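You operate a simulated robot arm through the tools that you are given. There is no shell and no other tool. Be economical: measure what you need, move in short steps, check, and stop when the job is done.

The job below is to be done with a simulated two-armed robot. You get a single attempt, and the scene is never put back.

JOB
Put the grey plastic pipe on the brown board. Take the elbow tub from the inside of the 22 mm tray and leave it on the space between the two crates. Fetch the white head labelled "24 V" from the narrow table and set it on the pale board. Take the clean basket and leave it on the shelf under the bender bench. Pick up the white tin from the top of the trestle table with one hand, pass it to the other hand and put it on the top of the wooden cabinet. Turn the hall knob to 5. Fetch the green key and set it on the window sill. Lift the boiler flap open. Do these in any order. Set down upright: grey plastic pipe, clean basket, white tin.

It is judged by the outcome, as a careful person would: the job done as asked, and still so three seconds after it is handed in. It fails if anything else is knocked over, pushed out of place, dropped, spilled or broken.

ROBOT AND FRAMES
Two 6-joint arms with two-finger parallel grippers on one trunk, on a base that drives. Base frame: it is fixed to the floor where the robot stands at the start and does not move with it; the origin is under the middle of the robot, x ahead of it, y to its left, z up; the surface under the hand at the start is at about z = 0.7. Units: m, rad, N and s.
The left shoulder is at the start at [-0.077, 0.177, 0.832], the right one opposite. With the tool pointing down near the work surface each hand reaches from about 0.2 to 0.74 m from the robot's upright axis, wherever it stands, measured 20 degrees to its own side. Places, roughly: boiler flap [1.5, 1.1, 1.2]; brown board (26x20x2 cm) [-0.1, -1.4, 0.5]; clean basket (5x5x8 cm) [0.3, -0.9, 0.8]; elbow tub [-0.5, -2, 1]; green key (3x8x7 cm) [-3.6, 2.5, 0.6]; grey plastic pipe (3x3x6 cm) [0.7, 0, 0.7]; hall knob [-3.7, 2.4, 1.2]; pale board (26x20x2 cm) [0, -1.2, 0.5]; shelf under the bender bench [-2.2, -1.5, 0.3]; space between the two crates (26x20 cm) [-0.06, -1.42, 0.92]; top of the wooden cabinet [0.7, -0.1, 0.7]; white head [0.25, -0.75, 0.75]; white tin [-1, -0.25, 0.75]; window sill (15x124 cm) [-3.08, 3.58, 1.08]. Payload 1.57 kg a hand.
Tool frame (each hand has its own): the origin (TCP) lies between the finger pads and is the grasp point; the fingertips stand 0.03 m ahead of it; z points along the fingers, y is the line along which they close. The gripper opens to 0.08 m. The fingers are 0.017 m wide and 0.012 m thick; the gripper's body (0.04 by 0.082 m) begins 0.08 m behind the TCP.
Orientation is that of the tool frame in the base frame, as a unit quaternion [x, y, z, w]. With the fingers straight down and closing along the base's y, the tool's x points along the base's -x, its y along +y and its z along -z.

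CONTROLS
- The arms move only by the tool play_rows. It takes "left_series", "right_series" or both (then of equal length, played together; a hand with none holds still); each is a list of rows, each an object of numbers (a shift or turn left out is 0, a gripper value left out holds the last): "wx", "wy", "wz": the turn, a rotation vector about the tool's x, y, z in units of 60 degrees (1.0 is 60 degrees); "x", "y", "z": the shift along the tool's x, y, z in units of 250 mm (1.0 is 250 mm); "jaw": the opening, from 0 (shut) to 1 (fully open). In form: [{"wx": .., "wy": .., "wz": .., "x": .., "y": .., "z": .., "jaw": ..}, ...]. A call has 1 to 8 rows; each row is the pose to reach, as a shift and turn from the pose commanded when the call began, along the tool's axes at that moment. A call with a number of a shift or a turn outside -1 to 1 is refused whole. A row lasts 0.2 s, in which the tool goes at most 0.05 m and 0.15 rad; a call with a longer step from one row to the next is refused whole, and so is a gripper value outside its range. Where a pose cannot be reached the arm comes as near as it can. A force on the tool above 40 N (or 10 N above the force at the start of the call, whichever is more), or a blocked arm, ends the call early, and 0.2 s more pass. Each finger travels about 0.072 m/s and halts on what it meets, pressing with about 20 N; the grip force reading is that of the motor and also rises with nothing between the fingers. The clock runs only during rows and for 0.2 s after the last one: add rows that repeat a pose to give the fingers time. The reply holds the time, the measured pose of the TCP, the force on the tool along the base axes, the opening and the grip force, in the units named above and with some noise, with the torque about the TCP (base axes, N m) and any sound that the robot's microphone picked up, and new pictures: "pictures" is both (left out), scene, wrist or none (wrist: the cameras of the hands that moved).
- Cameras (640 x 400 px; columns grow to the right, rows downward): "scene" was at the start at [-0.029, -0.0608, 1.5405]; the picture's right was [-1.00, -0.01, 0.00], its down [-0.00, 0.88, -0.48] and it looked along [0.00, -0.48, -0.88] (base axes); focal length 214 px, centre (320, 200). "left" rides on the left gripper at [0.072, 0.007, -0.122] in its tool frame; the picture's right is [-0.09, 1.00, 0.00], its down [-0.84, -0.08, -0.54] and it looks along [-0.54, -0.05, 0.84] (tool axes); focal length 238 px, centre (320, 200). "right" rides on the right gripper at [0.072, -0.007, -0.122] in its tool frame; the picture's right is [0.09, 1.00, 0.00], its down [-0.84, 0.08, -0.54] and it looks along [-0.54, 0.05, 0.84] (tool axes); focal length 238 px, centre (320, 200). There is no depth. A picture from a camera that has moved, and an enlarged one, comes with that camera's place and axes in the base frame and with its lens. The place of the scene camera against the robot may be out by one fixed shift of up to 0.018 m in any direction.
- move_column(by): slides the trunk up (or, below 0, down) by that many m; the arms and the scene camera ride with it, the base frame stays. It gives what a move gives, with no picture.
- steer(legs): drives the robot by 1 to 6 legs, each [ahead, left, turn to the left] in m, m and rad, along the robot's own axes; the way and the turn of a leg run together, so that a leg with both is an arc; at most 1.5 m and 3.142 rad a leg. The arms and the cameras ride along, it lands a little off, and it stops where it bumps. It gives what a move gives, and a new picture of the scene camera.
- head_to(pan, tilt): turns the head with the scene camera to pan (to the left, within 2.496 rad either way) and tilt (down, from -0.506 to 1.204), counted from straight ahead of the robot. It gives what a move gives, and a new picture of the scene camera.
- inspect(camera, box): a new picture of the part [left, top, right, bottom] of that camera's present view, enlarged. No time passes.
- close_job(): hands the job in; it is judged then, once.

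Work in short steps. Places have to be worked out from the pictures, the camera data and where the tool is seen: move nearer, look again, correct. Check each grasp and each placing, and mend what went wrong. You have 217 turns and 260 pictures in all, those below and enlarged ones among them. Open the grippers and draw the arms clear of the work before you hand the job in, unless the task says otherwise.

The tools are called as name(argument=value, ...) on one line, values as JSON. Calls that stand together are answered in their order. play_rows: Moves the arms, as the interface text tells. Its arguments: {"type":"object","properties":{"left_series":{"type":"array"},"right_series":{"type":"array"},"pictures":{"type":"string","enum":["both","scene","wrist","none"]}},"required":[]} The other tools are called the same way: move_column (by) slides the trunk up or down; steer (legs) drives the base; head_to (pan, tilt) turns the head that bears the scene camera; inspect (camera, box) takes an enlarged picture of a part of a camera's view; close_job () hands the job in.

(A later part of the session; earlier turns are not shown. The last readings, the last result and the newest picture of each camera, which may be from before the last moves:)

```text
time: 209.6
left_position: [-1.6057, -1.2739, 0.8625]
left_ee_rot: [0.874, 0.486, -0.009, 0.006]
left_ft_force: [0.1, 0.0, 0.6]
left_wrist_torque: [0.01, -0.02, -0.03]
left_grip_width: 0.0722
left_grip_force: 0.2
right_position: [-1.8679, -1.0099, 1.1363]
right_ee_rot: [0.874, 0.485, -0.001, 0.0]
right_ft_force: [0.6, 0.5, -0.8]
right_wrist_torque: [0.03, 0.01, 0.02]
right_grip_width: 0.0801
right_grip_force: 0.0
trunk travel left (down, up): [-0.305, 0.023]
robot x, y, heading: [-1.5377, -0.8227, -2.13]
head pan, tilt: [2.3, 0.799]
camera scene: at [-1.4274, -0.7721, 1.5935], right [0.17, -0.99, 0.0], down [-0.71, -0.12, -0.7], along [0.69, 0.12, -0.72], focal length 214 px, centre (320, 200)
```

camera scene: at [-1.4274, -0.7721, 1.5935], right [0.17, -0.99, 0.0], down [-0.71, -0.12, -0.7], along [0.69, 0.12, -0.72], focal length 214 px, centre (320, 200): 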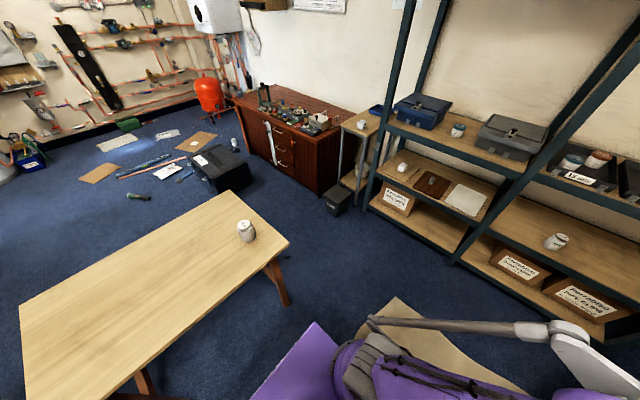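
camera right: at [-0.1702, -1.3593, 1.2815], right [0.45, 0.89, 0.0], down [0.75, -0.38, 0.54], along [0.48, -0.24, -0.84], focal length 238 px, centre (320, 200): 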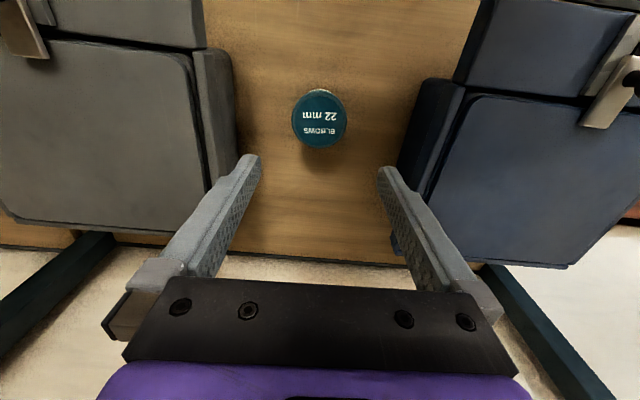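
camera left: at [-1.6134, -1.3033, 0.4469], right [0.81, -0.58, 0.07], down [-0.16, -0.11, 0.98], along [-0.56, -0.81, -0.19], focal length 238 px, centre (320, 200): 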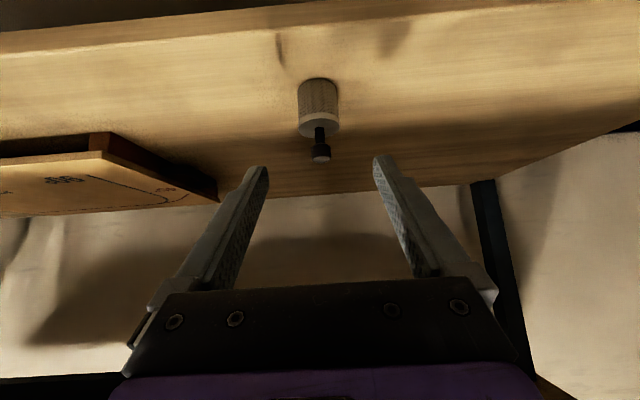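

The tin stands near the table's corner. I enlarge it to see its size and label.

inspect(camera="scene", box=[205, 195, 301, 255])

steer(legs=[[0, 0, 3.14], [0, -0.08, 0]])

head_to(pan=-0.3, tilt=0.8)

```text
6.67 times, centred on (253, 225) of scene
camera zoom: at [-1.4274, -0.7721, 1.5935], right [0.17, -0.99, 0.0], down [-0.71, -0.12, -0.7], along [0.69, 0.12, -0.72], focal length 1430 px, centre (767, 33)
```

zoom: 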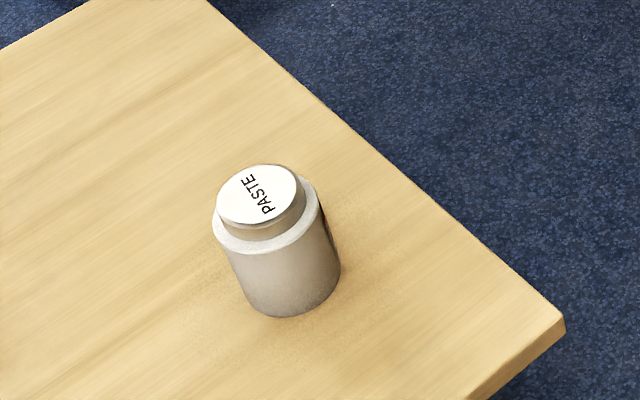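

```text
time: 218.3
left_position: [-1.408, -0.4191, 0.863]
left_ee_rot: [-0.484, 0.875, 0.005, 0.009]
left_ft_force: [-0.1, 0.2, 0.2]
left_wrist_torque: [0.01, 0.01, -0.01]
left_grip_width: 0.072
left_grip_force: 0.0
right_position: [-1.1468, -0.6862, 1.1381]
right_ee_rot: [-0.485, 0.875, 0.0, 0.0]
right_ft_force: [-0.4, -0.1, -1.1]
right_wrist_torque: [0.03, 0.0, 0.02]
right_grip_width: 0.0801
right_grip_force: 0.1
trunk travel left (down, up): [-0.305, 0.023]
robot x, y, heading: [-1.4712, -0.8696, 1.013]
head pan, tilt: [2.3, 0.799]
camera scene: at [-1.5637, -0.9137, 1.5935], right [-0.17, 0.99, 0.0], down [0.71, 0.12, -0.7], along [-0.69, -0.12, -0.72], focal length 214 px, centre (320, 200)
```

scene: 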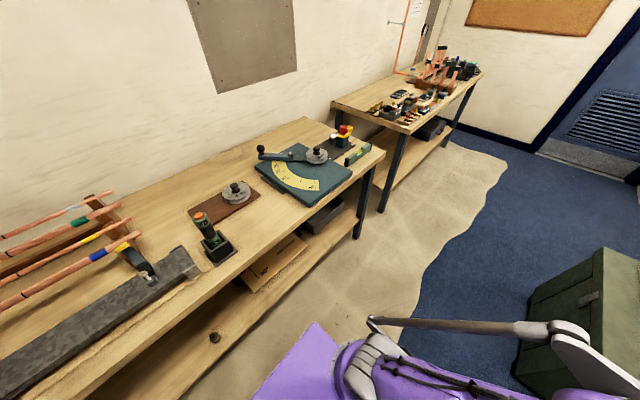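

```text
time: 220.7
left_position: [-1.4096, -0.4203, 0.863]
left_ee_rot: [-0.484, 0.875, 0.005, 0.009]
left_ft_force: [0.5, 0.5, 0.0]
left_wrist_torque: [-0.02, -0.01, -0.07]
left_grip_width: 0.072
left_grip_force: 0.0
right_position: [-1.1468, -0.6866, 1.1371]
right_ee_rot: [-0.486, 0.874, 0.0, 0.0]
right_ft_force: [-0.9, -0.3, 0.2]
right_wrist_torque: [0.01, 0.0, 0.03]
right_grip_width: 0.0802
right_grip_force: 0.0
trunk travel left (down, up): [-0.305, 0.023]
robot x, y, heading: [-1.473, -0.8657, 1.011]
head pan, tilt: [-0.3, 0.799]
camera scene: at [-1.4231, -0.8473, 1.5935], right [0.65, -0.76, 0.0], down [-0.54, -0.47, -0.7], along [0.53, 0.46, -0.72], focal length 214 px, centre (320, 200)
```

scene: 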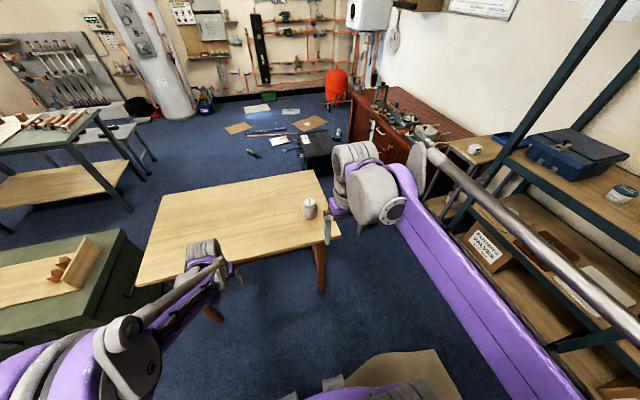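

The tin is roughly 7 cm wide, at about [-0.91, -0.34]. I drive ahead 15 cm and bring the right hand over in front of it to measure.

steer(legs=[[0.15, 0, 0]])

play_rows(right_series=[{"x": -0.05, "y": 0.05, "z": 0.1}, {"x": -0.1, "y": 0.12, "z": 0.2}, {"x": -0.2, "y": 0.2, "z": 0.3}, {"x": -0.32, "y": 0.28, "z": 0.38}, {"x": -0.44, "y": 0.36, "z": 0.44}, {"x": -0.5, "y": 0.4, "z": 0.5}, {"x": -0.5, "y": 0.4, "z": 0.5}], pictures="wrist")

```text
time: 222.0
left_position: [-1.33, -0.2941, 0.8636]
left_ee_rot: [-0.485, 0.875, 0.005, 0.009]
left_ft_force: [0.0, -0.9, 0.0]
left_wrist_torque: [-0.01, 0.03, -0.01]
left_grip_width: 0.0718
left_grip_force: 0.0
right_position: [-1.0675, -0.559, 1.1374]
right_ee_rot: [-0.485, 0.874, 0.0, 0.0]
right_ft_force: [0.6, 0.5, -0.2]
right_wrist_torque: [-0.02, 0.02, -0.05]
right_grip_width: 0.08
right_grip_force: 0.1
trunk travel left (down, up): [-0.305, 0.023]
robot x, y, heading: [-1.3938, -0.7397, 1.011]
head pan, tilt: [-0.3, 0.799]
camera scene: at [-1.344, -0.7206, 1.5933], right [0.65, -0.76, 0.0], down [-0.54, -0.47, -0.7], along [0.53, 0.46, -0.72], focal length 214 px, centre (320, 200)
```

scene: 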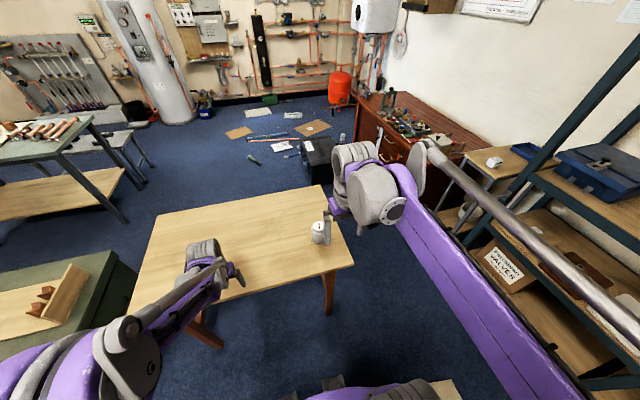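

```text
time: 223.6
left_position: [-1.3312, -0.2934, 0.8633]
left_ee_rot: [-0.485, 0.875, 0.005, 0.009]
left_ft_force: [0.2, 0.0, -0.3]
left_wrist_torque: [0.0, 0.0, -0.01]
left_grip_width: 0.0721
left_grip_force: 0.0
right_position: [-1.0848, -0.3978, 1.0125]
right_ee_rot: [-0.486, 0.874, 0.001, 0.001]
right_ft_force: [-0.6, -0.5, 0.4]
right_wrist_torque: [0.0, 0.0, 0.01]
right_grip_width: 0.0796
right_grip_force: 0.0
trunk travel left (down, up): [-0.305, 0.023]
robot x, y, heading: [-1.3945, -0.7416, 1.01]
head pan, tilt: [-0.3, 0.799]
camera right: at [-1.1185, -0.4629, 1.1351], right [-0.89, 0.45, 0.0], down [0.38, 0.75, 0.54], along [0.24, 0.48, -0.84], focal length 238 px, centre (320, 200)
```

right: 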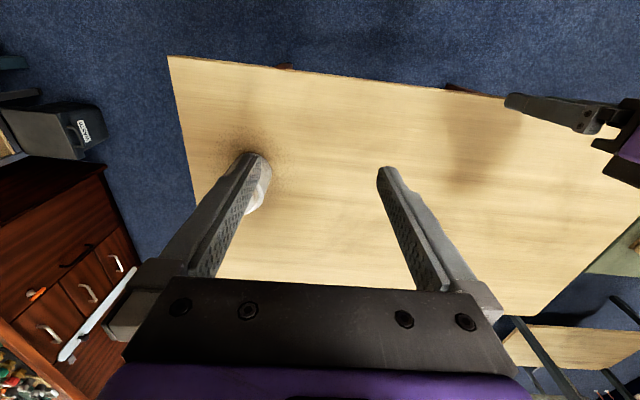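

The tin is to the right of the hand. I shift right 8.5 cm and down 5 cm to see it between the fingers.

play_rows(right_series=[{"y": -0.15, "z": 0.05}, {"y": -0.3, "z": 0.12}, {"y": -0.35, "z": 0.2}, {"y": -0.35, "z": 0.2}], pictures="wrist")

inspect(camera="right", box=[240, 80, 400, 240])

```text
time: 224.6
left_position: [-1.3299, -0.2931, 0.8641]
left_ee_rot: [-0.485, 0.874, 0.005, 0.009]
left_ft_force: [0.7, -0.5, 0.3]
left_wrist_torque: [-0.01, 0.01, -0.02]
left_grip_width: 0.0719
left_grip_force: 0.1
right_position: [-1.0126, -0.4436, 0.9616]
right_ee_rot: [-0.486, 0.874, -0.001, 0.0]
right_ft_force: [0.2, 0.0, -0.1]
right_wrist_torque: [0.0, 0.0, -0.02]
right_grip_width: 0.0802
right_grip_force: 0.0
trunk travel left (down, up): [-0.305, 0.023]
robot x, y, heading: [-1.3952, -0.7411, 1.016]
head pan, tilt: [-0.3, 0.799]
camera right: at [-1.0454, -0.5088, 1.0848], right [-0.89, 0.45, 0.0], down [0.38, 0.75, 0.54], along [0.24, 0.48, -0.84], focal length 238 px, centre (320, 200)
```

right: 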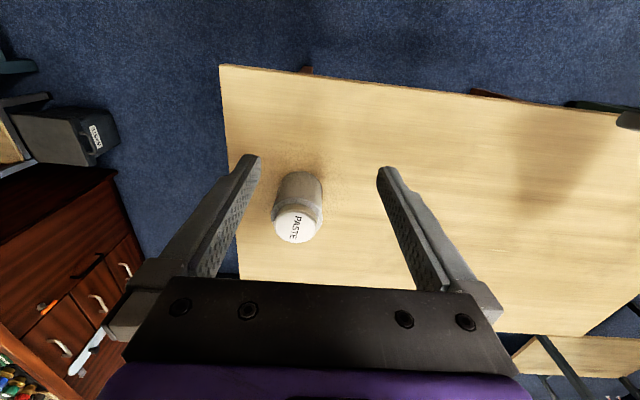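

```text
2.50 times, centred on (320, 160) of right
camera zoom: at [-1.0454, -0.5088, 1.0848], right [-0.89, 0.45, 0.0], down [0.38, 0.75, 0.54], along [0.24, 0.48, -0.84], focal length 596 px, centre (320, 300)
```

zoom: 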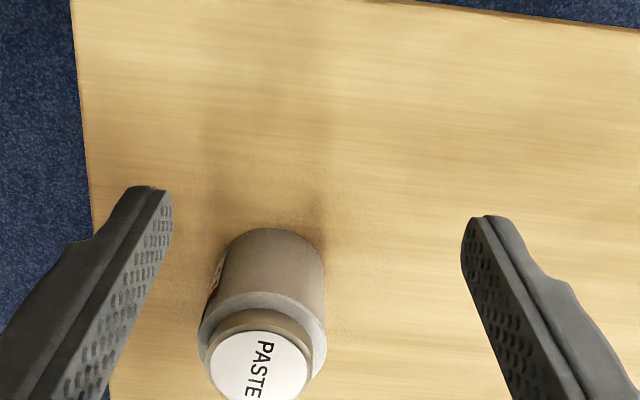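

The tin is about 6.6 cm across and 9 cm tall, centred near [-0.934, -0.353]. I tilt the right hand 60 degrees and place it behind the tin for a low slanted grip.

play_rows(right_series=[{"wy": -0.125, "y": -0.02}, {"wy": -0.25, "y": -0.04, "z": 0.05}, {"wy": -0.375, "y": -0.06, "z": 0.1}, {"wy": -0.5, "y": -0.076, "x": 0.02, "z": 0.15}, {"wy": -0.625, "y": -0.076, "x": 0.044, "z": 0.2}, {"wy": -0.75, "y": -0.076, "x": 0.044, "z": 0.27}, {"wy": -0.875, "y": -0.076, "x": 0.044, "z": 0.34}, {"wy": -1.0, "y": -0.076, "x": 0.044, "z": 0.4}], pictures="wrist")

inspect(camera="right", box=[220, 60, 420, 260])

```text
time: 226.4
left_position: [-1.33, -0.2922, 0.8619]
left_ee_rot: [-0.484, 0.875, 0.006, 0.009]
left_ft_force: [0.7, 0.0, -0.2]
left_wrist_torque: [-0.03, 0.01, 0.0]
left_grip_width: 0.0719
left_grip_force: 0.0
right_position: [-0.9922, -0.451, 0.89]
right_ee_rot: [-0.42, 0.757, 0.243, 0.437]
right_ft_force: [0.1, 0.3, 0.2]
right_wrist_torque: [-0.01, 0.0, -0.01]
right_grip_width: 0.0798
right_grip_force: 0.1
right hand out of reach, approached as far as the arm can: row 8
trunk travel left (down, up): [-0.305, 0.023]
robot x, y, heading: [-1.3952, -0.7424, 1.015]
head pan, tilt: [-0.3, 0.799]
camera right: at [-1.0613, -0.5753, 0.8892], right [-0.87, 0.49, -0.08], down [-0.09, 0.0, 1.0], along [0.49, 0.87, 0.05], focal length 238 px, centre (320, 200)
```

right: 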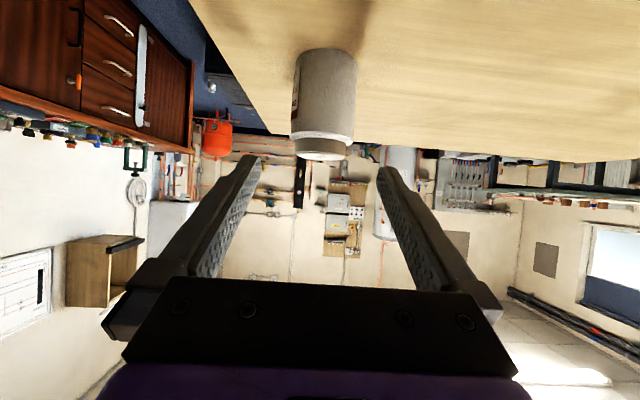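

```text
2.00 times, centred on (320, 160) of right
camera zoom: at [-1.0613, -0.5753, 0.8892], right [-0.87, 0.49, -0.08], down [-0.09, 0.0, 1.0], along [0.49, 0.87, 0.05], focal length 477 px, centre (320, 280)
```

zoom: 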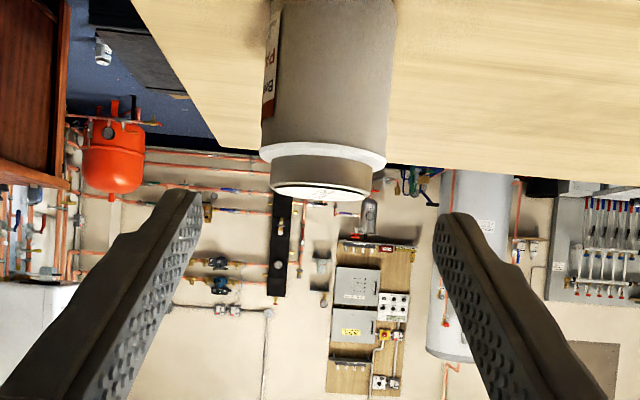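

Tin is laterally centred. I slide in and down along a diagonal while raising the left hand out of the way.

play_rows(right_series=[{"x": 0.026, "y": 0.004, "z": 0.12}, {"x": 0.052, "y": 0.008, "z": 0.24}, {"x": 0.078, "y": 0.008, "z": 0.36}, {"x": 0.1, "y": 0.008, "z": 0.46}, {"x": 0.1, "y": 0.008, "z": 0.46}], left_series=[{"z": -0.12}, {"z": -0.24}, {"z": -0.36}, {"z": -0.48}, {"z": -0.6}], pictures="both")

```text
time: 227.6
left_position: [-1.3315, -0.296, 1.0117]
left_ee_rot: [-0.484, 0.875, 0.005, 0.009]
left_ft_force: [-0.8, 0.3, 0.0]
left_wrist_torque: [0.03, -0.03, -0.04]
left_grip_width: 0.0719
left_grip_force: 0.0
right_position: [-0.9459, -0.373, 0.8152]
right_ee_rot: [-0.42, 0.758, 0.242, 0.437]
right_ft_force: [-0.5, -0.1, 0.0]
right_wrist_torque: [0.0, 0.0, 0.01]
right_grip_width: 0.0799
right_grip_force: 0.1
right hand out of reach, approached as far as the arm can: row 1, 2, 3, 4, 5
trunk travel left (down, up): [-0.305, 0.023]
robot x, y, heading: [-1.3938, -0.7395, 1.013]
head pan, tilt: [-0.3, 0.799]
camera scene: at [-1.3441, -0.7208, 1.5935], right [0.65, -0.76, 0.0], down [-0.54, -0.47, -0.7], along [0.53, 0.46, -0.72], focal length 214 px, centre (320, 200)
camera right: at [-1.0153, -0.4959, 0.8148], right [-0.87, 0.49, -0.08], down [-0.09, 0.0, 1.0], along [0.49, 0.87, 0.05], focal length 238 px, centre (320, 200)
camera left: at [-1.3769, -0.3565, 1.1314], right [-0.8, 0.61, 0.0], down [0.5, 0.66, 0.56], along [0.34, 0.45, -0.83], focal length 238 px, centre (320, 200)
```

scene: 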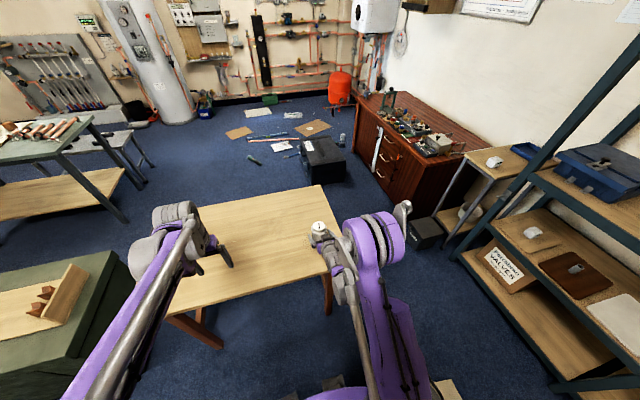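
right: 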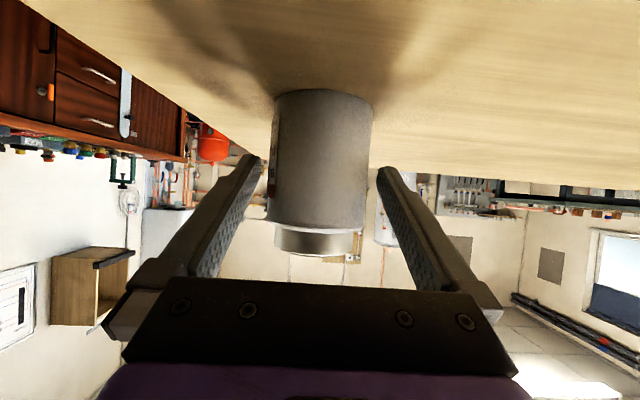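
left: 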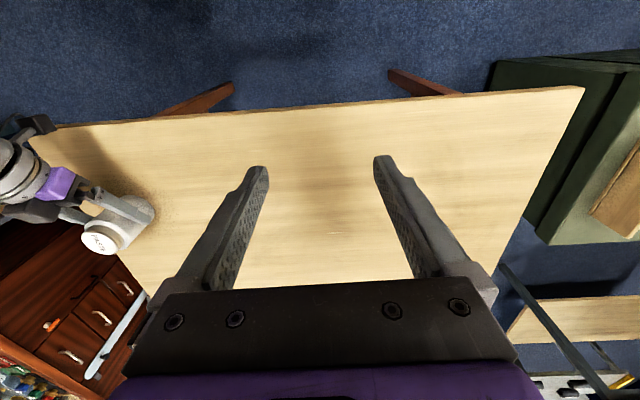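

The tin is between the fingers. The arm is near a joint limit, so I lower the trunk 3 cm and then push in the last 2 cm.

move_column(by=-0.03)

play_rows(right_series=[{"x": -0.022, "z": 0.038}, {"x": -0.044, "z": 0.076}, {"x": -0.044, "z": 0.076}], pictures="wrist")

```text
time: 228.4
left_position: [-1.3313, -0.2949, 0.9823]
left_ee_rot: [-0.484, 0.875, 0.005, 0.009]
left_ft_force: [-0.4, -0.2, 0.2]
left_wrist_torque: [0.02, 0.02, 0.0]
left_grip_width: 0.072
left_grip_force: 0.1
right_position: [-0.9457, -0.3709, 0.7854]
right_ee_rot: [-0.421, 0.758, 0.242, 0.437]
right_ft_force: [0.2, 0.3, 0.5]
right_wrist_torque: [0.02, 0.04, -0.05]
right_grip_width: 0.0802
right_grip_force: 0.1
trunk travel left (down, up): [-0.275, 0.053]
robot x, y, heading: [-1.3957, -0.7387, 1.013]
head pan, tilt: [-0.3, 0.799]
```

```text
time: 229.2
left_position: [-1.3313, -0.296, 0.9828]
left_ee_rot: [-0.485, 0.875, 0.005, 0.009]
left_ft_force: [0.4, -0.1, -0.2]
left_wrist_torque: [0.0, 0.0, 0.01]
left_grip_width: 0.0719
left_grip_force: 0.0
right_position: [-0.9337, -0.3539, 0.7854]
right_ee_rot: [-0.42, 0.757, 0.243, 0.437]
right_ft_force: [0.4, 0.2, 0.5]
right_wrist_torque: [0.01, 0.01, 0.02]
right_grip_width: 0.0803
right_grip_force: 0.0
trunk travel left (down, up): [-0.275, 0.053]
robot x, y, heading: [-1.394, -0.7438, 1.013]
head pan, tilt: [-0.3, 0.799]
camera right: at [-1.0039, -0.4775, 0.7852], right [-0.87, 0.49, -0.08], down [-0.09, 0.0, 1.0], along [0.49, 0.87, 0.05], focal length 238 px, centre (320, 200)
```

right: 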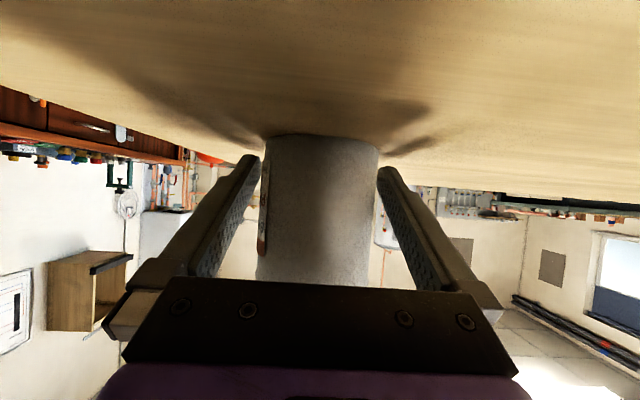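

The tin is fully between the fingers at a low height. I close and lift.

play_rows(right_series=[{"jaw": 0}, {"jaw": 0}, {"jaw": 0}, {"jaw": 0}], pictures="none")

play_rows(right_series=[{"x": -0.07, "z": -0.04}, {"x": -0.17, "z": -0.1}, {"x": -0.3, "z": -0.18}, {"x": -0.45, "z": -0.26}, {"x": -0.6, "z": -0.35}, {"x": -0.6, "z": -0.35}], pictures="both")

```text
time: 230.2
left_position: [-1.3306, -0.2957, 0.9833]
left_ee_rot: [-0.484, 0.875, 0.005, 0.009]
left_ft_force: [0.1, -0.1, -0.5]
left_wrist_torque: [0.02, 0.02, -0.02]
left_grip_width: 0.0717
left_grip_force: 0.0
right_position: [-0.9332, -0.3551, 0.7852]
right_ee_rot: [-0.421, 0.757, 0.243, 0.437]
right_ft_force: [1.1, 0.3, 0.6]
right_wrist_torque: [0.02, 0.02, -0.01]
right_grip_width: 0.0657
right_grip_force: 19.7
trunk travel left (down, up): [-0.275, 0.053]
robot x, y, heading: [-1.3952, -0.7408, 1.014]
head pan, tilt: [-0.3, 0.799]
```

```text
time: 231.6
left_position: [-1.331, -0.2961, 0.983]
left_ee_rot: [-0.485, 0.874, 0.005, 0.008]
left_ft_force: [-0.9, 0.3, -0.1]
left_wrist_torque: [0.01, 0.01, -0.02]
left_grip_width: 0.072
left_grip_force: 0.0
right_position: [-0.9351, -0.353, 0.9613]
right_ee_rot: [-0.42, 0.758, 0.242, 0.438]
right_ft_force: [-0.2, 0.1, -2.2]
right_wrist_torque: [0.03, -0.01, 0.03]
right_grip_width: 0.0657
right_grip_force: 20.0
trunk travel left (down, up): [-0.275, 0.053]
robot x, y, heading: [-1.3938, -0.7449, 1.016]
head pan, tilt: [-0.3, 0.799]
camera scene: at [-1.3424, -0.7184, 1.5602], right [0.65, -0.76, 0.0], down [-0.54, -0.47, -0.7], along [0.53, 0.46, -0.72], focal length 214 px, centre (320, 200)
camera right: at [-1.0045, -0.4777, 0.9608], right [-0.87, 0.49, -0.08], down [-0.09, 0.0, 1.0], along [0.49, 0.87, 0.05], focal length 238 px, centre (320, 200)
```

scene: 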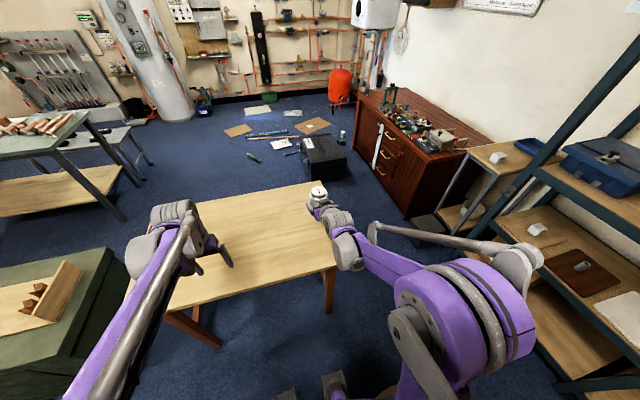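
right: 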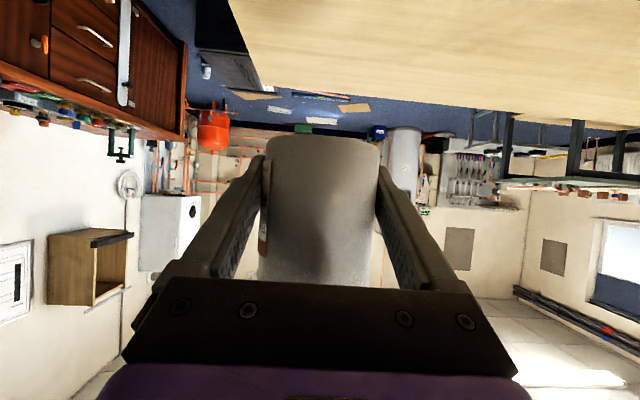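

The tin is held low by the right hand. Over the table I bring it toward the middle and raise the left hand for the handover.

play_rows(right_series=[{"x": 0.04, "y": 0.12, "z": -0.07}, {"x": 0.08, "y": 0.24, "z": -0.14}, {"x": 0.12, "y": 0.36, "z": -0.21}, {"x": 0.16, "y": 0.48, "z": -0.28}, {"x": 0.2, "y": 0.56, "z": -0.346}, {"x": 0.2, "y": 0.56, "z": -0.346}], left_series=[{"z": -0.12, "jaw": 1.0}, {"z": -0.24}, {"z": -0.36}, {"z": -0.48}, {"z": -0.6}, {"z": -0.65}], pictures="wrist")

```text
time: 233.0
left_position: [-1.3331, -0.2982, 1.1444]
left_ee_rot: [-0.485, 0.874, 0.006, 0.008]
left_ft_force: [-0.5, -0.7, 0.6]
left_wrist_torque: [-0.02, 0.0, 0.02]
left_grip_width: 0.0803
left_grip_force: 0.1
right_position: [-1.1047, -0.3647, 0.9597]
right_ee_rot: [-0.42, 0.757, 0.243, 0.437]
right_ft_force: [0.4, 0.8, -2.8]
right_wrist_torque: [0.0, -0.01, 0.02]
right_grip_width: 0.0658
right_grip_force: 20.1
trunk travel left (down, up): [-0.275, 0.053]
robot x, y, heading: [-1.3948, -0.7427, 1.013]
head pan, tilt: [-0.3, 0.799]
camera right: at [-1.1758, -0.488, 0.959], right [-0.87, 0.49, -0.08], down [-0.09, 0.0, 1.0], along [0.49, 0.87, 0.05], focal length 238 px, centre (320, 200)
camera left: at [-1.3781, -0.3581, 1.2647], right [-0.8, 0.61, 0.0], down [0.5, 0.66, 0.56], along [0.34, 0.45, -0.83], focal length 238 px, centre (320, 200)
```

right: 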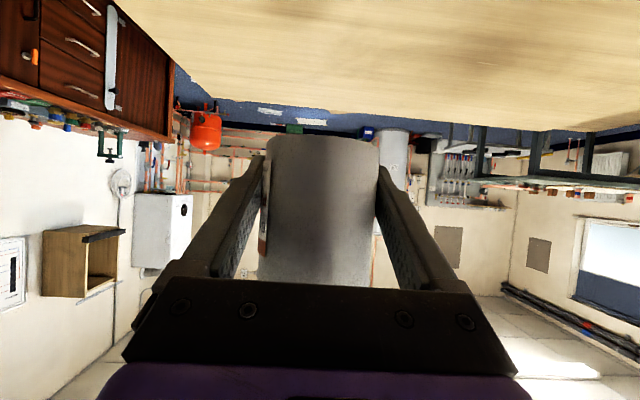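
left: 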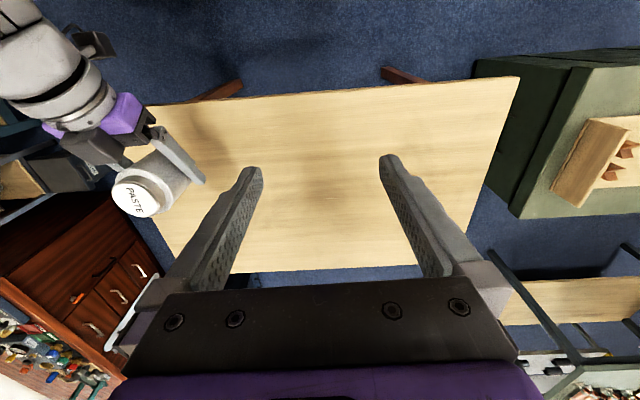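

I move the left hand across, above the tin, and check alignment.

play_rows(left_series=[{"x": -0.04, "y": -0.15}, {"x": -0.08, "y": -0.3}, {"x": -0.12, "y": -0.45}, {"x": -0.16, "y": -0.6}, {"x": -0.2, "y": -0.75}, {"x": -0.256, "y": -0.9}, {"x": -0.256, "y": -0.916}], pictures="both")

```text
time: 234.6
left_position: [-1.1041, -0.3658, 1.1469]
left_ee_rot: [-0.485, 0.875, 0.005, 0.009]
left_ft_force: [0.0, 0.7, 0.2]
left_wrist_torque: [-0.02, -0.02, 0.0]
left_grip_width: 0.08
left_grip_force: 0.1
right_position: [-1.1054, -0.3653, 0.9596]
right_ee_rot: [-0.421, 0.757, 0.243, 0.437]
right_ft_force: [0.4, -0.2, -3.2]
right_wrist_torque: [0.01, 0.02, 0.0]
right_grip_width: 0.0655
right_grip_force: 20.1
trunk travel left (down, up): [-0.275, 0.053]
robot x, y, heading: [-1.3961, -0.7417, 1.016]
head pan, tilt: [-0.3, 0.799]
camera scene: at [-1.3439, -0.7192, 1.5603], right [0.65, -0.76, 0.0], down [-0.54, -0.47, -0.7], along [0.53, 0.46, -0.72], focal length 214 px, centre (320, 200)
camera left: at [-1.1485, -0.4257, 1.2666], right [-0.8, 0.61, 0.0], down [0.5, 0.66, 0.56], along [0.34, 0.45, -0.83], focal length 238 px, centre (320, 200)
```

scene: 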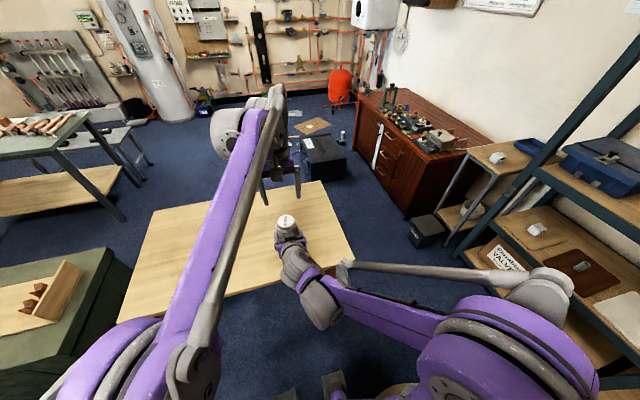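
left: 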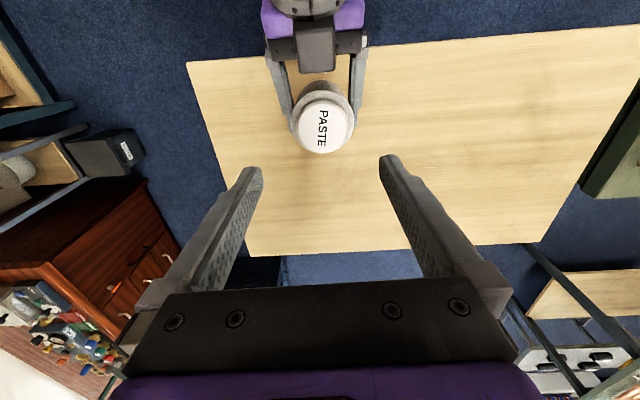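

Well aligned. I lower the left hand around the top half of the tin.

play_rows(left_series=[{"z": 0.12}, {"z": 0.24}, {"z": 0.34}, {"z": 0.42}, {"z": 0.48}, {"z": 0.53}, {"z": 0.53}], pictures="both")

```text
time: 236.2
left_position: [-1.1034, -0.3624, 1.0147]
left_ee_rot: [-0.485, 0.875, 0.004, 0.01]
left_ft_force: [-0.5, 0.1, 0.5]
left_wrist_torque: [0.03, 0.03, -0.03]
left_grip_width: 0.08
left_grip_force: 0.0
right_position: [-1.1057, -0.3645, 0.959]
right_ee_rot: [-0.42, 0.757, 0.243, 0.437]
right_ft_force: [-0.8, 0.4, -3.4]
right_wrist_torque: [-0.02, 0.03, 0.01]
right_grip_width: 0.0656
right_grip_force: 19.8
trunk travel left (down, up): [-0.275, 0.053]
robot x, y, heading: [-1.3951, -0.7437, 1.012]
head pan, tilt: [-0.3, 0.799]
camera scene: at [-1.343, -0.719, 1.5603], right [0.65, -0.76, 0.0], down [-0.54, -0.47, -0.7], along [0.53, 0.46, -0.72], focal length 214 px, centre (320, 200)
camera left: at [-1.1478, -0.423, 1.1347], right [-0.8, 0.61, 0.0], down [0.5, 0.66, 0.56], along [0.34, 0.45, -0.83], focal length 238 px, centre (320, 200)
```

scene: 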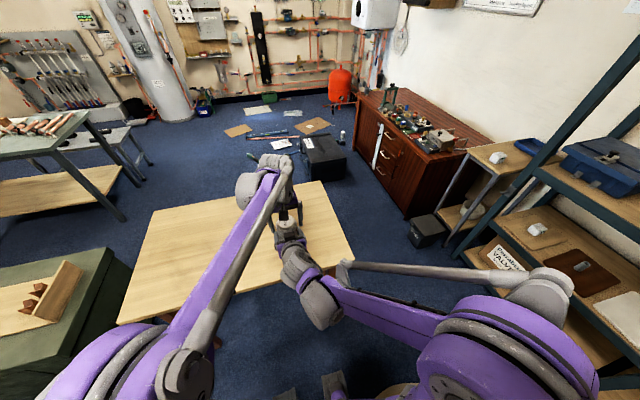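
left: 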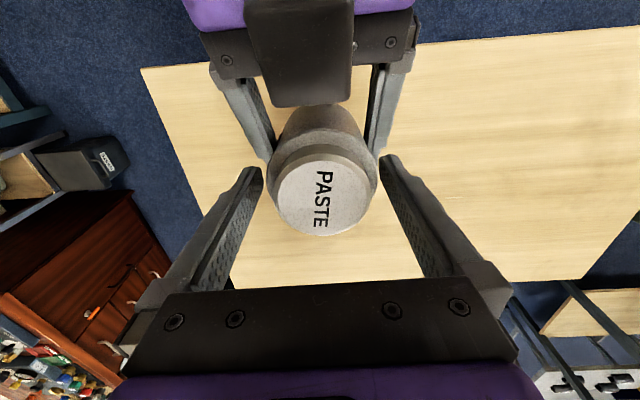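

Left fingers straddle the tin with no contact. I close the left hand, then release the right one.

play_rows(left_series=[{"jaw": 0}, {"jaw": 0}, {"jaw": 0}, {"jaw": 0}], pictures="none")

```text
time: 237.2
left_position: [-1.1043, -0.3625, 1.0145]
left_ee_rot: [-0.485, 0.875, 0.006, 0.009]
left_ft_force: [-10.8, 6.3, -6.0]
left_wrist_torque: [0.22, 0.29, 0.07]
left_grip_width: 0.0652
left_grip_force: 20.0
right_position: [-1.1062, -0.3637, 0.9592]
right_ee_rot: [-0.42, 0.758, 0.242, 0.438]
right_ft_force: [9.6, -5.9, 5.6]
right_wrist_torque: [0.18, 0.3, -0.1]
right_grip_width: 0.0659
right_grip_force: 20.0
trunk travel left (down, up): [-0.275, 0.053]
robot x, y, heading: [-1.3951, -0.7391, 1.014]
head pan, tilt: [-0.3, 0.799]
```

Both hands hold it (65 mm). Now the right opens and draws back along its fingers.

play_rows(right_series=[{"jaw": 0.5}, {"jaw": 1.0}, {"jaw": 1.0}, {"jaw": 1.0}], pictures="none")

play_rows(right_series=[{"x": 0.02, "z": -0.06}, {"x": 0.05, "z": -0.15}, {"x": 0.09, "z": -0.26}, {"x": 0.13, "z": -0.38}, {"x": 0.17, "y": -0.1, "z": -0.48}, {"x": 0.17, "y": -0.25, "z": -0.52}, {"x": 0.17, "y": -0.4, "z": -0.52}, {"x": 0.17, "y": -0.55, "z": -0.52}], pictures="both")

```text
time: 238.2
left_position: [-1.1037, -0.3627, 1.0143]
left_ee_rot: [-0.485, 0.874, 0.005, 0.009]
left_ft_force: [-0.2, 0.7, -0.2]
left_wrist_torque: [0.01, -0.01, -0.01]
left_grip_width: 0.0655
left_grip_force: 20.2
right_position: [-1.1059, -0.3643, 0.96]
right_ee_rot: [-0.42, 0.757, 0.242, 0.437]
right_ft_force: [-0.4, -0.3, 0.2]
right_wrist_torque: [-0.03, 0.0, 0.02]
right_grip_width: 0.0803
right_grip_force: 0.0
trunk travel left (down, up): [-0.275, 0.053]
robot x, y, heading: [-1.397, -0.7414, 1.014]
head pan, tilt: [-0.3, 0.799]
```

```text
time: 240.0
left_position: [-1.1027, -0.3626, 1.0152]
left_ee_rot: [-0.485, 0.874, 0.005, 0.009]
left_ft_force: [0.4, 0.0, -0.7]
left_wrist_torque: [0.01, 0.05, 0.0]
left_grip_width: 0.0649
left_grip_force: 19.8
right_position: [-1.0607, -0.5515, 0.9879]
right_ee_rot: [-0.419, 0.757, 0.242, 0.438]
right_ft_force: [-0.8, -0.2, -0.8]
right_wrist_torque: [0.04, 0.02, -0.05]
right_grip_width: 0.08
right_grip_force: 0.1
trunk travel left (down, up): [-0.275, 0.053]
robot x, y, heading: [-1.3932, -0.7372, 1.012]
head pan, tilt: [-0.3, 0.799]
camera scene: at [-1.3432, -0.7188, 1.5603], right [0.65, -0.76, 0.0], down [-0.54, -0.47, -0.7], along [0.53, 0.46, -0.72], focal length 214 px, centre (320, 200)
camera right: at [-1.1305, -0.6753, 0.9873], right [-0.87, 0.49, -0.08], down [-0.09, 0.0, 1.0], along [0.49, 0.87, 0.05], focal length 238 px, centre (320, 200)
```

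scene: 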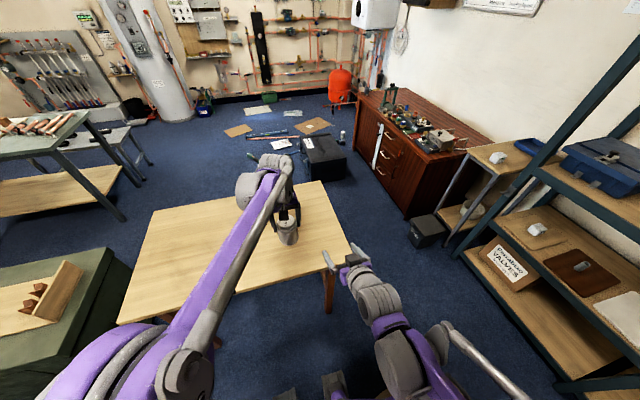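
right: 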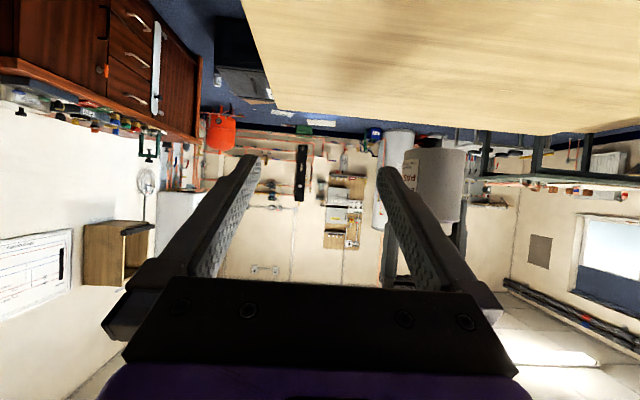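

The handover worked. I straighten the right hand and draw the left one with the tin in and up before driving to the cabinet.

play_rows(right_series=[{"wy": 0.125}, {"wy": 0.25}, {"wy": 0.375}, {"wy": 0.5}, {"wy": 0.625}, {"wy": 0.75}, {"wy": 0.875}, {"wy": 1.0}], left_series=[{"x": 0.03, "y": 0.1, "z": -0.05}, {"x": 0.06, "y": 0.2, "z": -0.1}, {"x": 0.1, "y": 0.3, "z": -0.15}, {"x": 0.14, "y": 0.4, "z": -0.2}, {"x": 0.18, "y": 0.5, "z": -0.25}, {"x": 0.22, "y": 0.6, "z": -0.3}, {"x": 0.26, "y": 0.7, "z": -0.35}, {"x": 0.28, "y": 0.76, "z": -0.36}], pictures="wrist")

steer(legs=[[0, -0.7, 0], [1.3, 0, 0], [0, 0, -1.57]])

```text
time: 241.8
left_position: [-1.3036, -0.3223, 1.1038]
left_ee_rot: [-0.485, 0.874, 0.005, 0.009]
left_ft_force: [-0.3, 0.0, -3.6]
left_wrist_torque: [0.01, -0.02, -0.05]
left_grip_width: 0.0656
left_grip_force: 19.8
right_position: [-1.0586, -0.5504, 0.9879]
right_ee_rot: [-0.486, 0.874, -0.001, -0.001]
right_ft_force: [0.3, 0.3, -1.1]
right_wrist_torque: [-0.01, -0.01, -0.01]
right_grip_width: 0.0798
right_grip_force: 0.0
trunk travel left (down, up): [-0.275, 0.053]
robot x, y, heading: [-1.3949, -0.7392, 1.014]
head pan, tilt: [-0.3, 0.799]
camera right: at [-1.0928, -0.6142, 1.1105], right [-0.89, 0.45, 0.0], down [0.38, 0.75, 0.54], along [0.24, 0.48, -0.84], focal length 238 px, centre (320, 200)
camera left: at [-1.3487, -0.3831, 1.2233], right [-0.8, 0.61, 0.0], down [0.5, 0.66, 0.56], along [0.34, 0.45, -0.83], focal length 238 px, centre (320, 200)
```

right: 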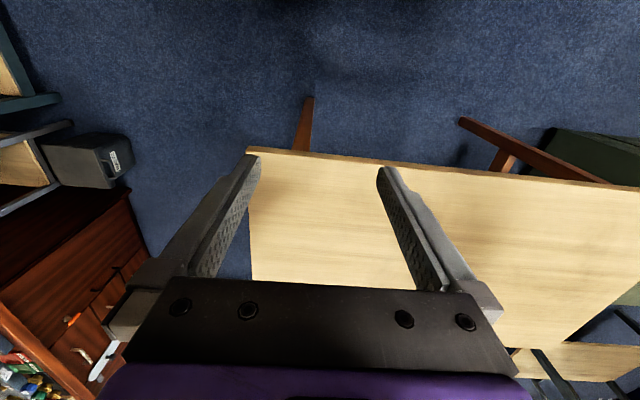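
left: 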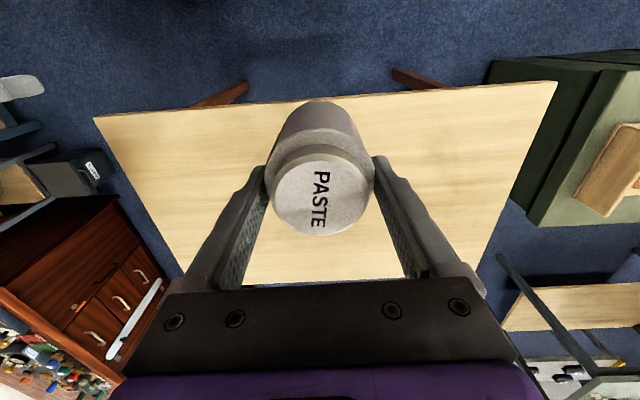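

```text
time: 258.5
left_position: [0.3123, -0.1313, 1.1034]
left_ee_rot: [0.287, 0.958, -0.003, 0.01]
left_ft_force: [0.1, 0.3, -2.7]
left_wrist_torque: [-0.02, -0.01, 0.01]
left_grip_width: 0.0655
left_grip_force: 19.8
right_position: [0.0788, -0.3686, 0.9877]
right_ee_rot: [0.287, 0.958, 0.0, 0.0]
right_ft_force: [0.4, 1.0, 0.5]
right_wrist_torque: [-0.02, 0.01, 0.0]
right_grip_width: 0.0798
right_grip_force: 0.0
trunk travel left (down, up): [-0.275, 0.053]
robot x, y, heading: [-0.102, -0.0263, -0.585]
head pan, tilt: [-0.3, 0.799]
camera scene: at [-0.074, -0.0659, 1.5603], right [-0.77, -0.64, 0.0], down [-0.46, 0.55, -0.7], along [0.44, -0.54, -0.72], focal length 214 px, centre (320, 200)
```

scene: 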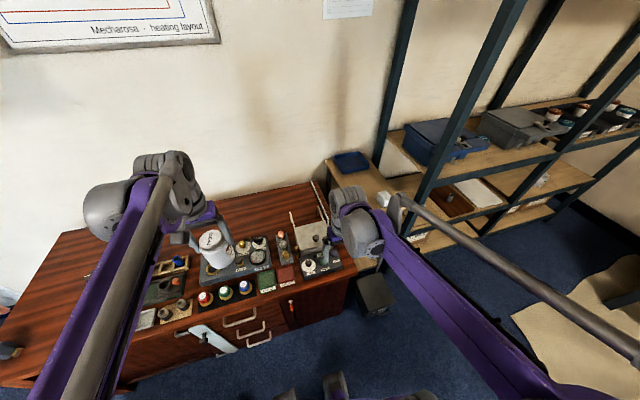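

Now I'm before the cabinet. I drive ahead 14 cm and reach over to the clear strip at the back of the cabinet top.

steer(legs=[[0.14, 0, 0]])

play_rows(left_series=[{"x": -0.14, "y": 0.03}, {"x": -0.28, "y": 0.06}, {"x": -0.42, "y": 0.09}, {"x": -0.56, "y": 0.12}, {"x": -0.7, "y": 0.15}, {"x": -0.84, "y": 0.18}, {"x": -0.9, "y": 0.18, "z": 0.1}, {"x": -0.9, "y": 0.18, "z": 0.2}], pictures="both")

```text
time: 259.8
left_position: [0.4285, -0.2089, 1.1044]
left_ee_rot: [0.289, 0.957, -0.004, 0.01]
left_ft_force: [0.2, 0.1, -2.3]
left_wrist_torque: [0.01, 0.0, 0.0]
left_grip_width: 0.0654
left_grip_force: 19.7
right_position: [0.1953, -0.4469, 0.9877]
right_ee_rot: [0.288, 0.958, -0.001, 0.0]
right_ft_force: [0.2, 0.0, 0.4]
right_wrist_torque: [-0.01, 0.03, 0.01]
right_grip_width: 0.0799
right_grip_force: 0.1
trunk travel left (down, up): [-0.275, 0.053]
robot x, y, heading: [0.0165, -0.1068, -0.587]
head pan, tilt: [-0.3, 0.799]
camera scene: at [0.0419, -0.1426, 1.5602], right [-0.77, -0.63, 0.0], down [-0.45, 0.55, -0.7], along [0.44, -0.54, -0.72], focal length 214 px, centre (320, 200)
```

scene: 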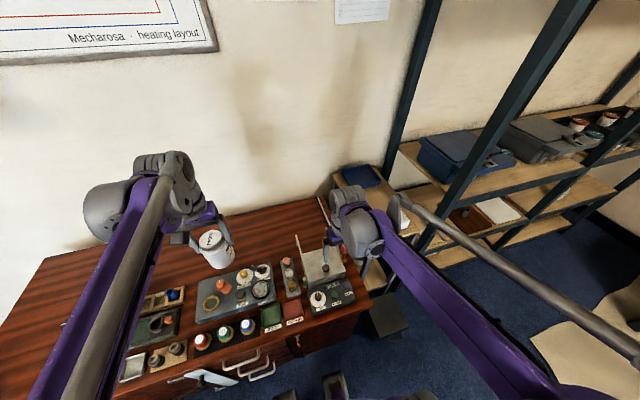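

```text
time: 261.6
left_position: [0.6408, -0.2971, 1.057]
left_ee_rot: [0.289, 0.957, -0.004, 0.01]
left_ft_force: [0.9, -0.4, -2.7]
left_wrist_torque: [-0.02, 0.01, 0.0]
left_grip_width: 0.0655
left_grip_force: 19.8
left hand out of reach, approached as far as the arm can: row 6
right_position: [0.1943, -0.4463, 0.9885]
right_ee_rot: [0.288, 0.958, 0.0, -0.001]
right_ft_force: [0.7, 0.8, 0.0]
right_wrist_torque: [0.02, -0.01, 0.0]
right_grip_width: 0.0803
right_grip_force: 0.0
trunk travel left (down, up): [-0.275, 0.053]
robot x, y, heading: [0.014, -0.1078, -0.583]
head pan, tilt: [-0.3, 0.799]
camera scene: at [0.0416, -0.1424, 1.5602], right [-0.77, -0.63, 0.0], down [-0.45, 0.55, -0.7], along [0.44, -0.54, -0.72], focal length 214 px, centre (320, 200)
camera left: at [0.5818, -0.2504, 1.1775], right [0.63, 0.78, 0.0], down [0.64, -0.52, 0.56], along [0.44, -0.35, -0.83], focal length 238 px, centre (320, 200)
```

scene: 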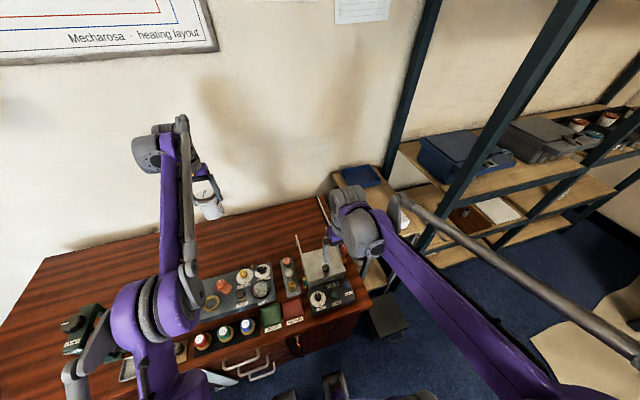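
left: 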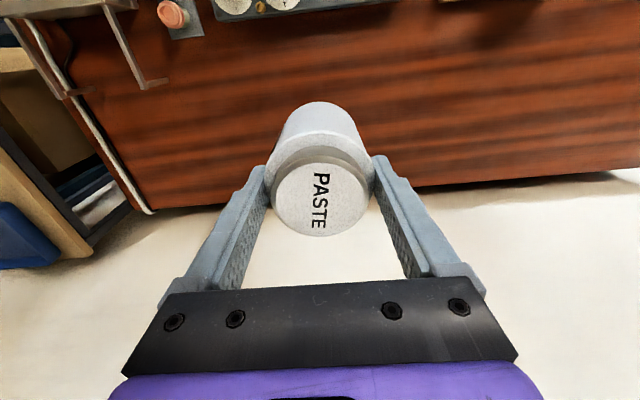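

Clear wood lies below the tin. I lower it most of the way.

play_rows(left_series=[{"z": 0.16}, {"z": 0.32}, {"z": 0.48}, {"z": 0.64}, {"z": 0.8}, {"z": 0.92}, {"z": 1.0}, {"z": 1.0}], pictures="both")

```text
time: 263.4
left_position: [0.6435, -0.2998, 0.8074]
left_ee_rot: [0.289, 0.957, -0.003, 0.01]
left_ft_force: [0.0, 0.4, -3.3]
left_wrist_torque: [-0.02, 0.0, 0.01]
left_grip_width: 0.0655
left_grip_force: 19.6
right_position: [0.1949, -0.4466, 0.9876]
right_ee_rot: [0.288, 0.957, -0.001, 0.0]
right_ft_force: [0.4, 0.7, 0.0]
right_wrist_torque: [0.0, -0.01, -0.02]
right_grip_width: 0.0798
right_grip_force: 0.0
trunk travel left (down, up): [-0.275, 0.053]
robot x, y, heading: [0.0139, -0.105, -0.581]
head pan, tilt: [-0.3, 0.799]
camera scene: at [0.0421, -0.1427, 1.5603], right [-0.77, -0.63, 0.0], down [-0.45, 0.55, -0.7], along [0.44, -0.54, -0.72], focal length 214 px, centre (320, 200)
camera left: at [0.5864, -0.2534, 0.9279], right [0.63, 0.78, 0.0], down [0.65, -0.52, 0.56], along [0.44, -0.35, -0.83], focal length 238 px, centre (320, 200)
```

scene: 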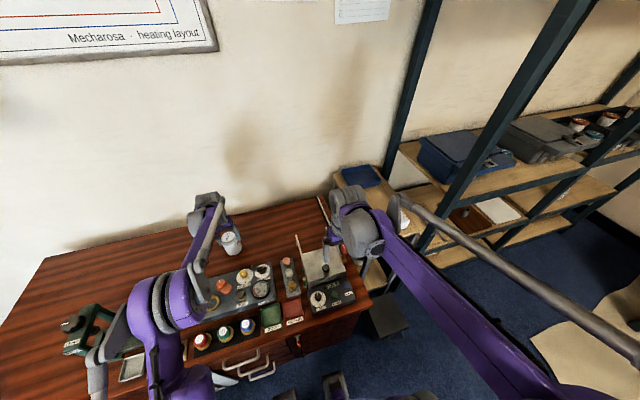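
left: 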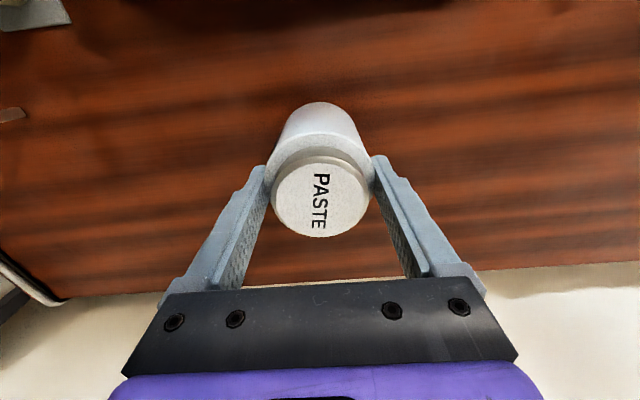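

play_rows(left_series=[{"z": 0.02}, {"z": 0.04}, {"z": 0.055}, {"z": 0.07}, {"z": 0.085}, {"z": 0.1}], pictures="none")

```text
time: 264.8
left_position: [0.6463, -0.2999, 0.7835]
left_ee_rot: [0.289, 0.957, -0.003, 0.01]
left_ft_force: [-0.2, -1.1, -2.6]
left_wrist_torque: [0.0, 0.05, -0.06]
left_grip_width: 0.0654
left_grip_force: 19.9
right_position: [0.1944, -0.4457, 0.9875]
right_ee_rot: [0.288, 0.958, 0.001, 0.0]
right_ft_force: [0.3, -0.2, 0.1]
right_wrist_torque: [-0.05, -0.01, -0.02]
right_grip_width: 0.08
right_grip_force: 0.0
trunk travel left (down, up): [-0.275, 0.053]
robot x, y, heading: [0.0156, -0.107, -0.59]
head pan, tilt: [-0.3, 0.799]
```

Not down yet (still carrying its weight); I continue in 2.5 mm steps.

play_rows(left_series=[{"z": 0.01}, {"z": 0.02}, {"z": 0.03}, {"z": 0.04}, {"z": 0.05}], pictures="none")

```text
time: 266.1
left_position: [0.6454, -0.2979, 0.7741]
left_ee_rot: [0.288, 0.958, -0.003, 0.012]
left_ft_force: [-1.4, 0.1, 24.2]
left_wrist_torque: [-0.07, 0.3, -0.02]
left_grip_width: 0.0655
left_grip_force: 20.5
right_position: [0.1929, -0.4453, 0.9878]
right_ee_rot: [0.289, 0.957, 0.0, 0.001]
right_ft_force: [-0.2, 0.4, 0.4]
right_wrist_torque: [0.01, 0.01, 0.02]
right_grip_width: 0.0799
right_grip_force: 0.0
trunk travel left (down, up): [-0.275, 0.053]
robot x, y, heading: [0.0139, -0.1045, -0.584]
head pan, tilt: [-0.3, 0.799]
stopped in row 5 (left hand): the force on the tool passed its limit at 41 N (the readings are from after the stop); the commanded pose is now the measured one
```

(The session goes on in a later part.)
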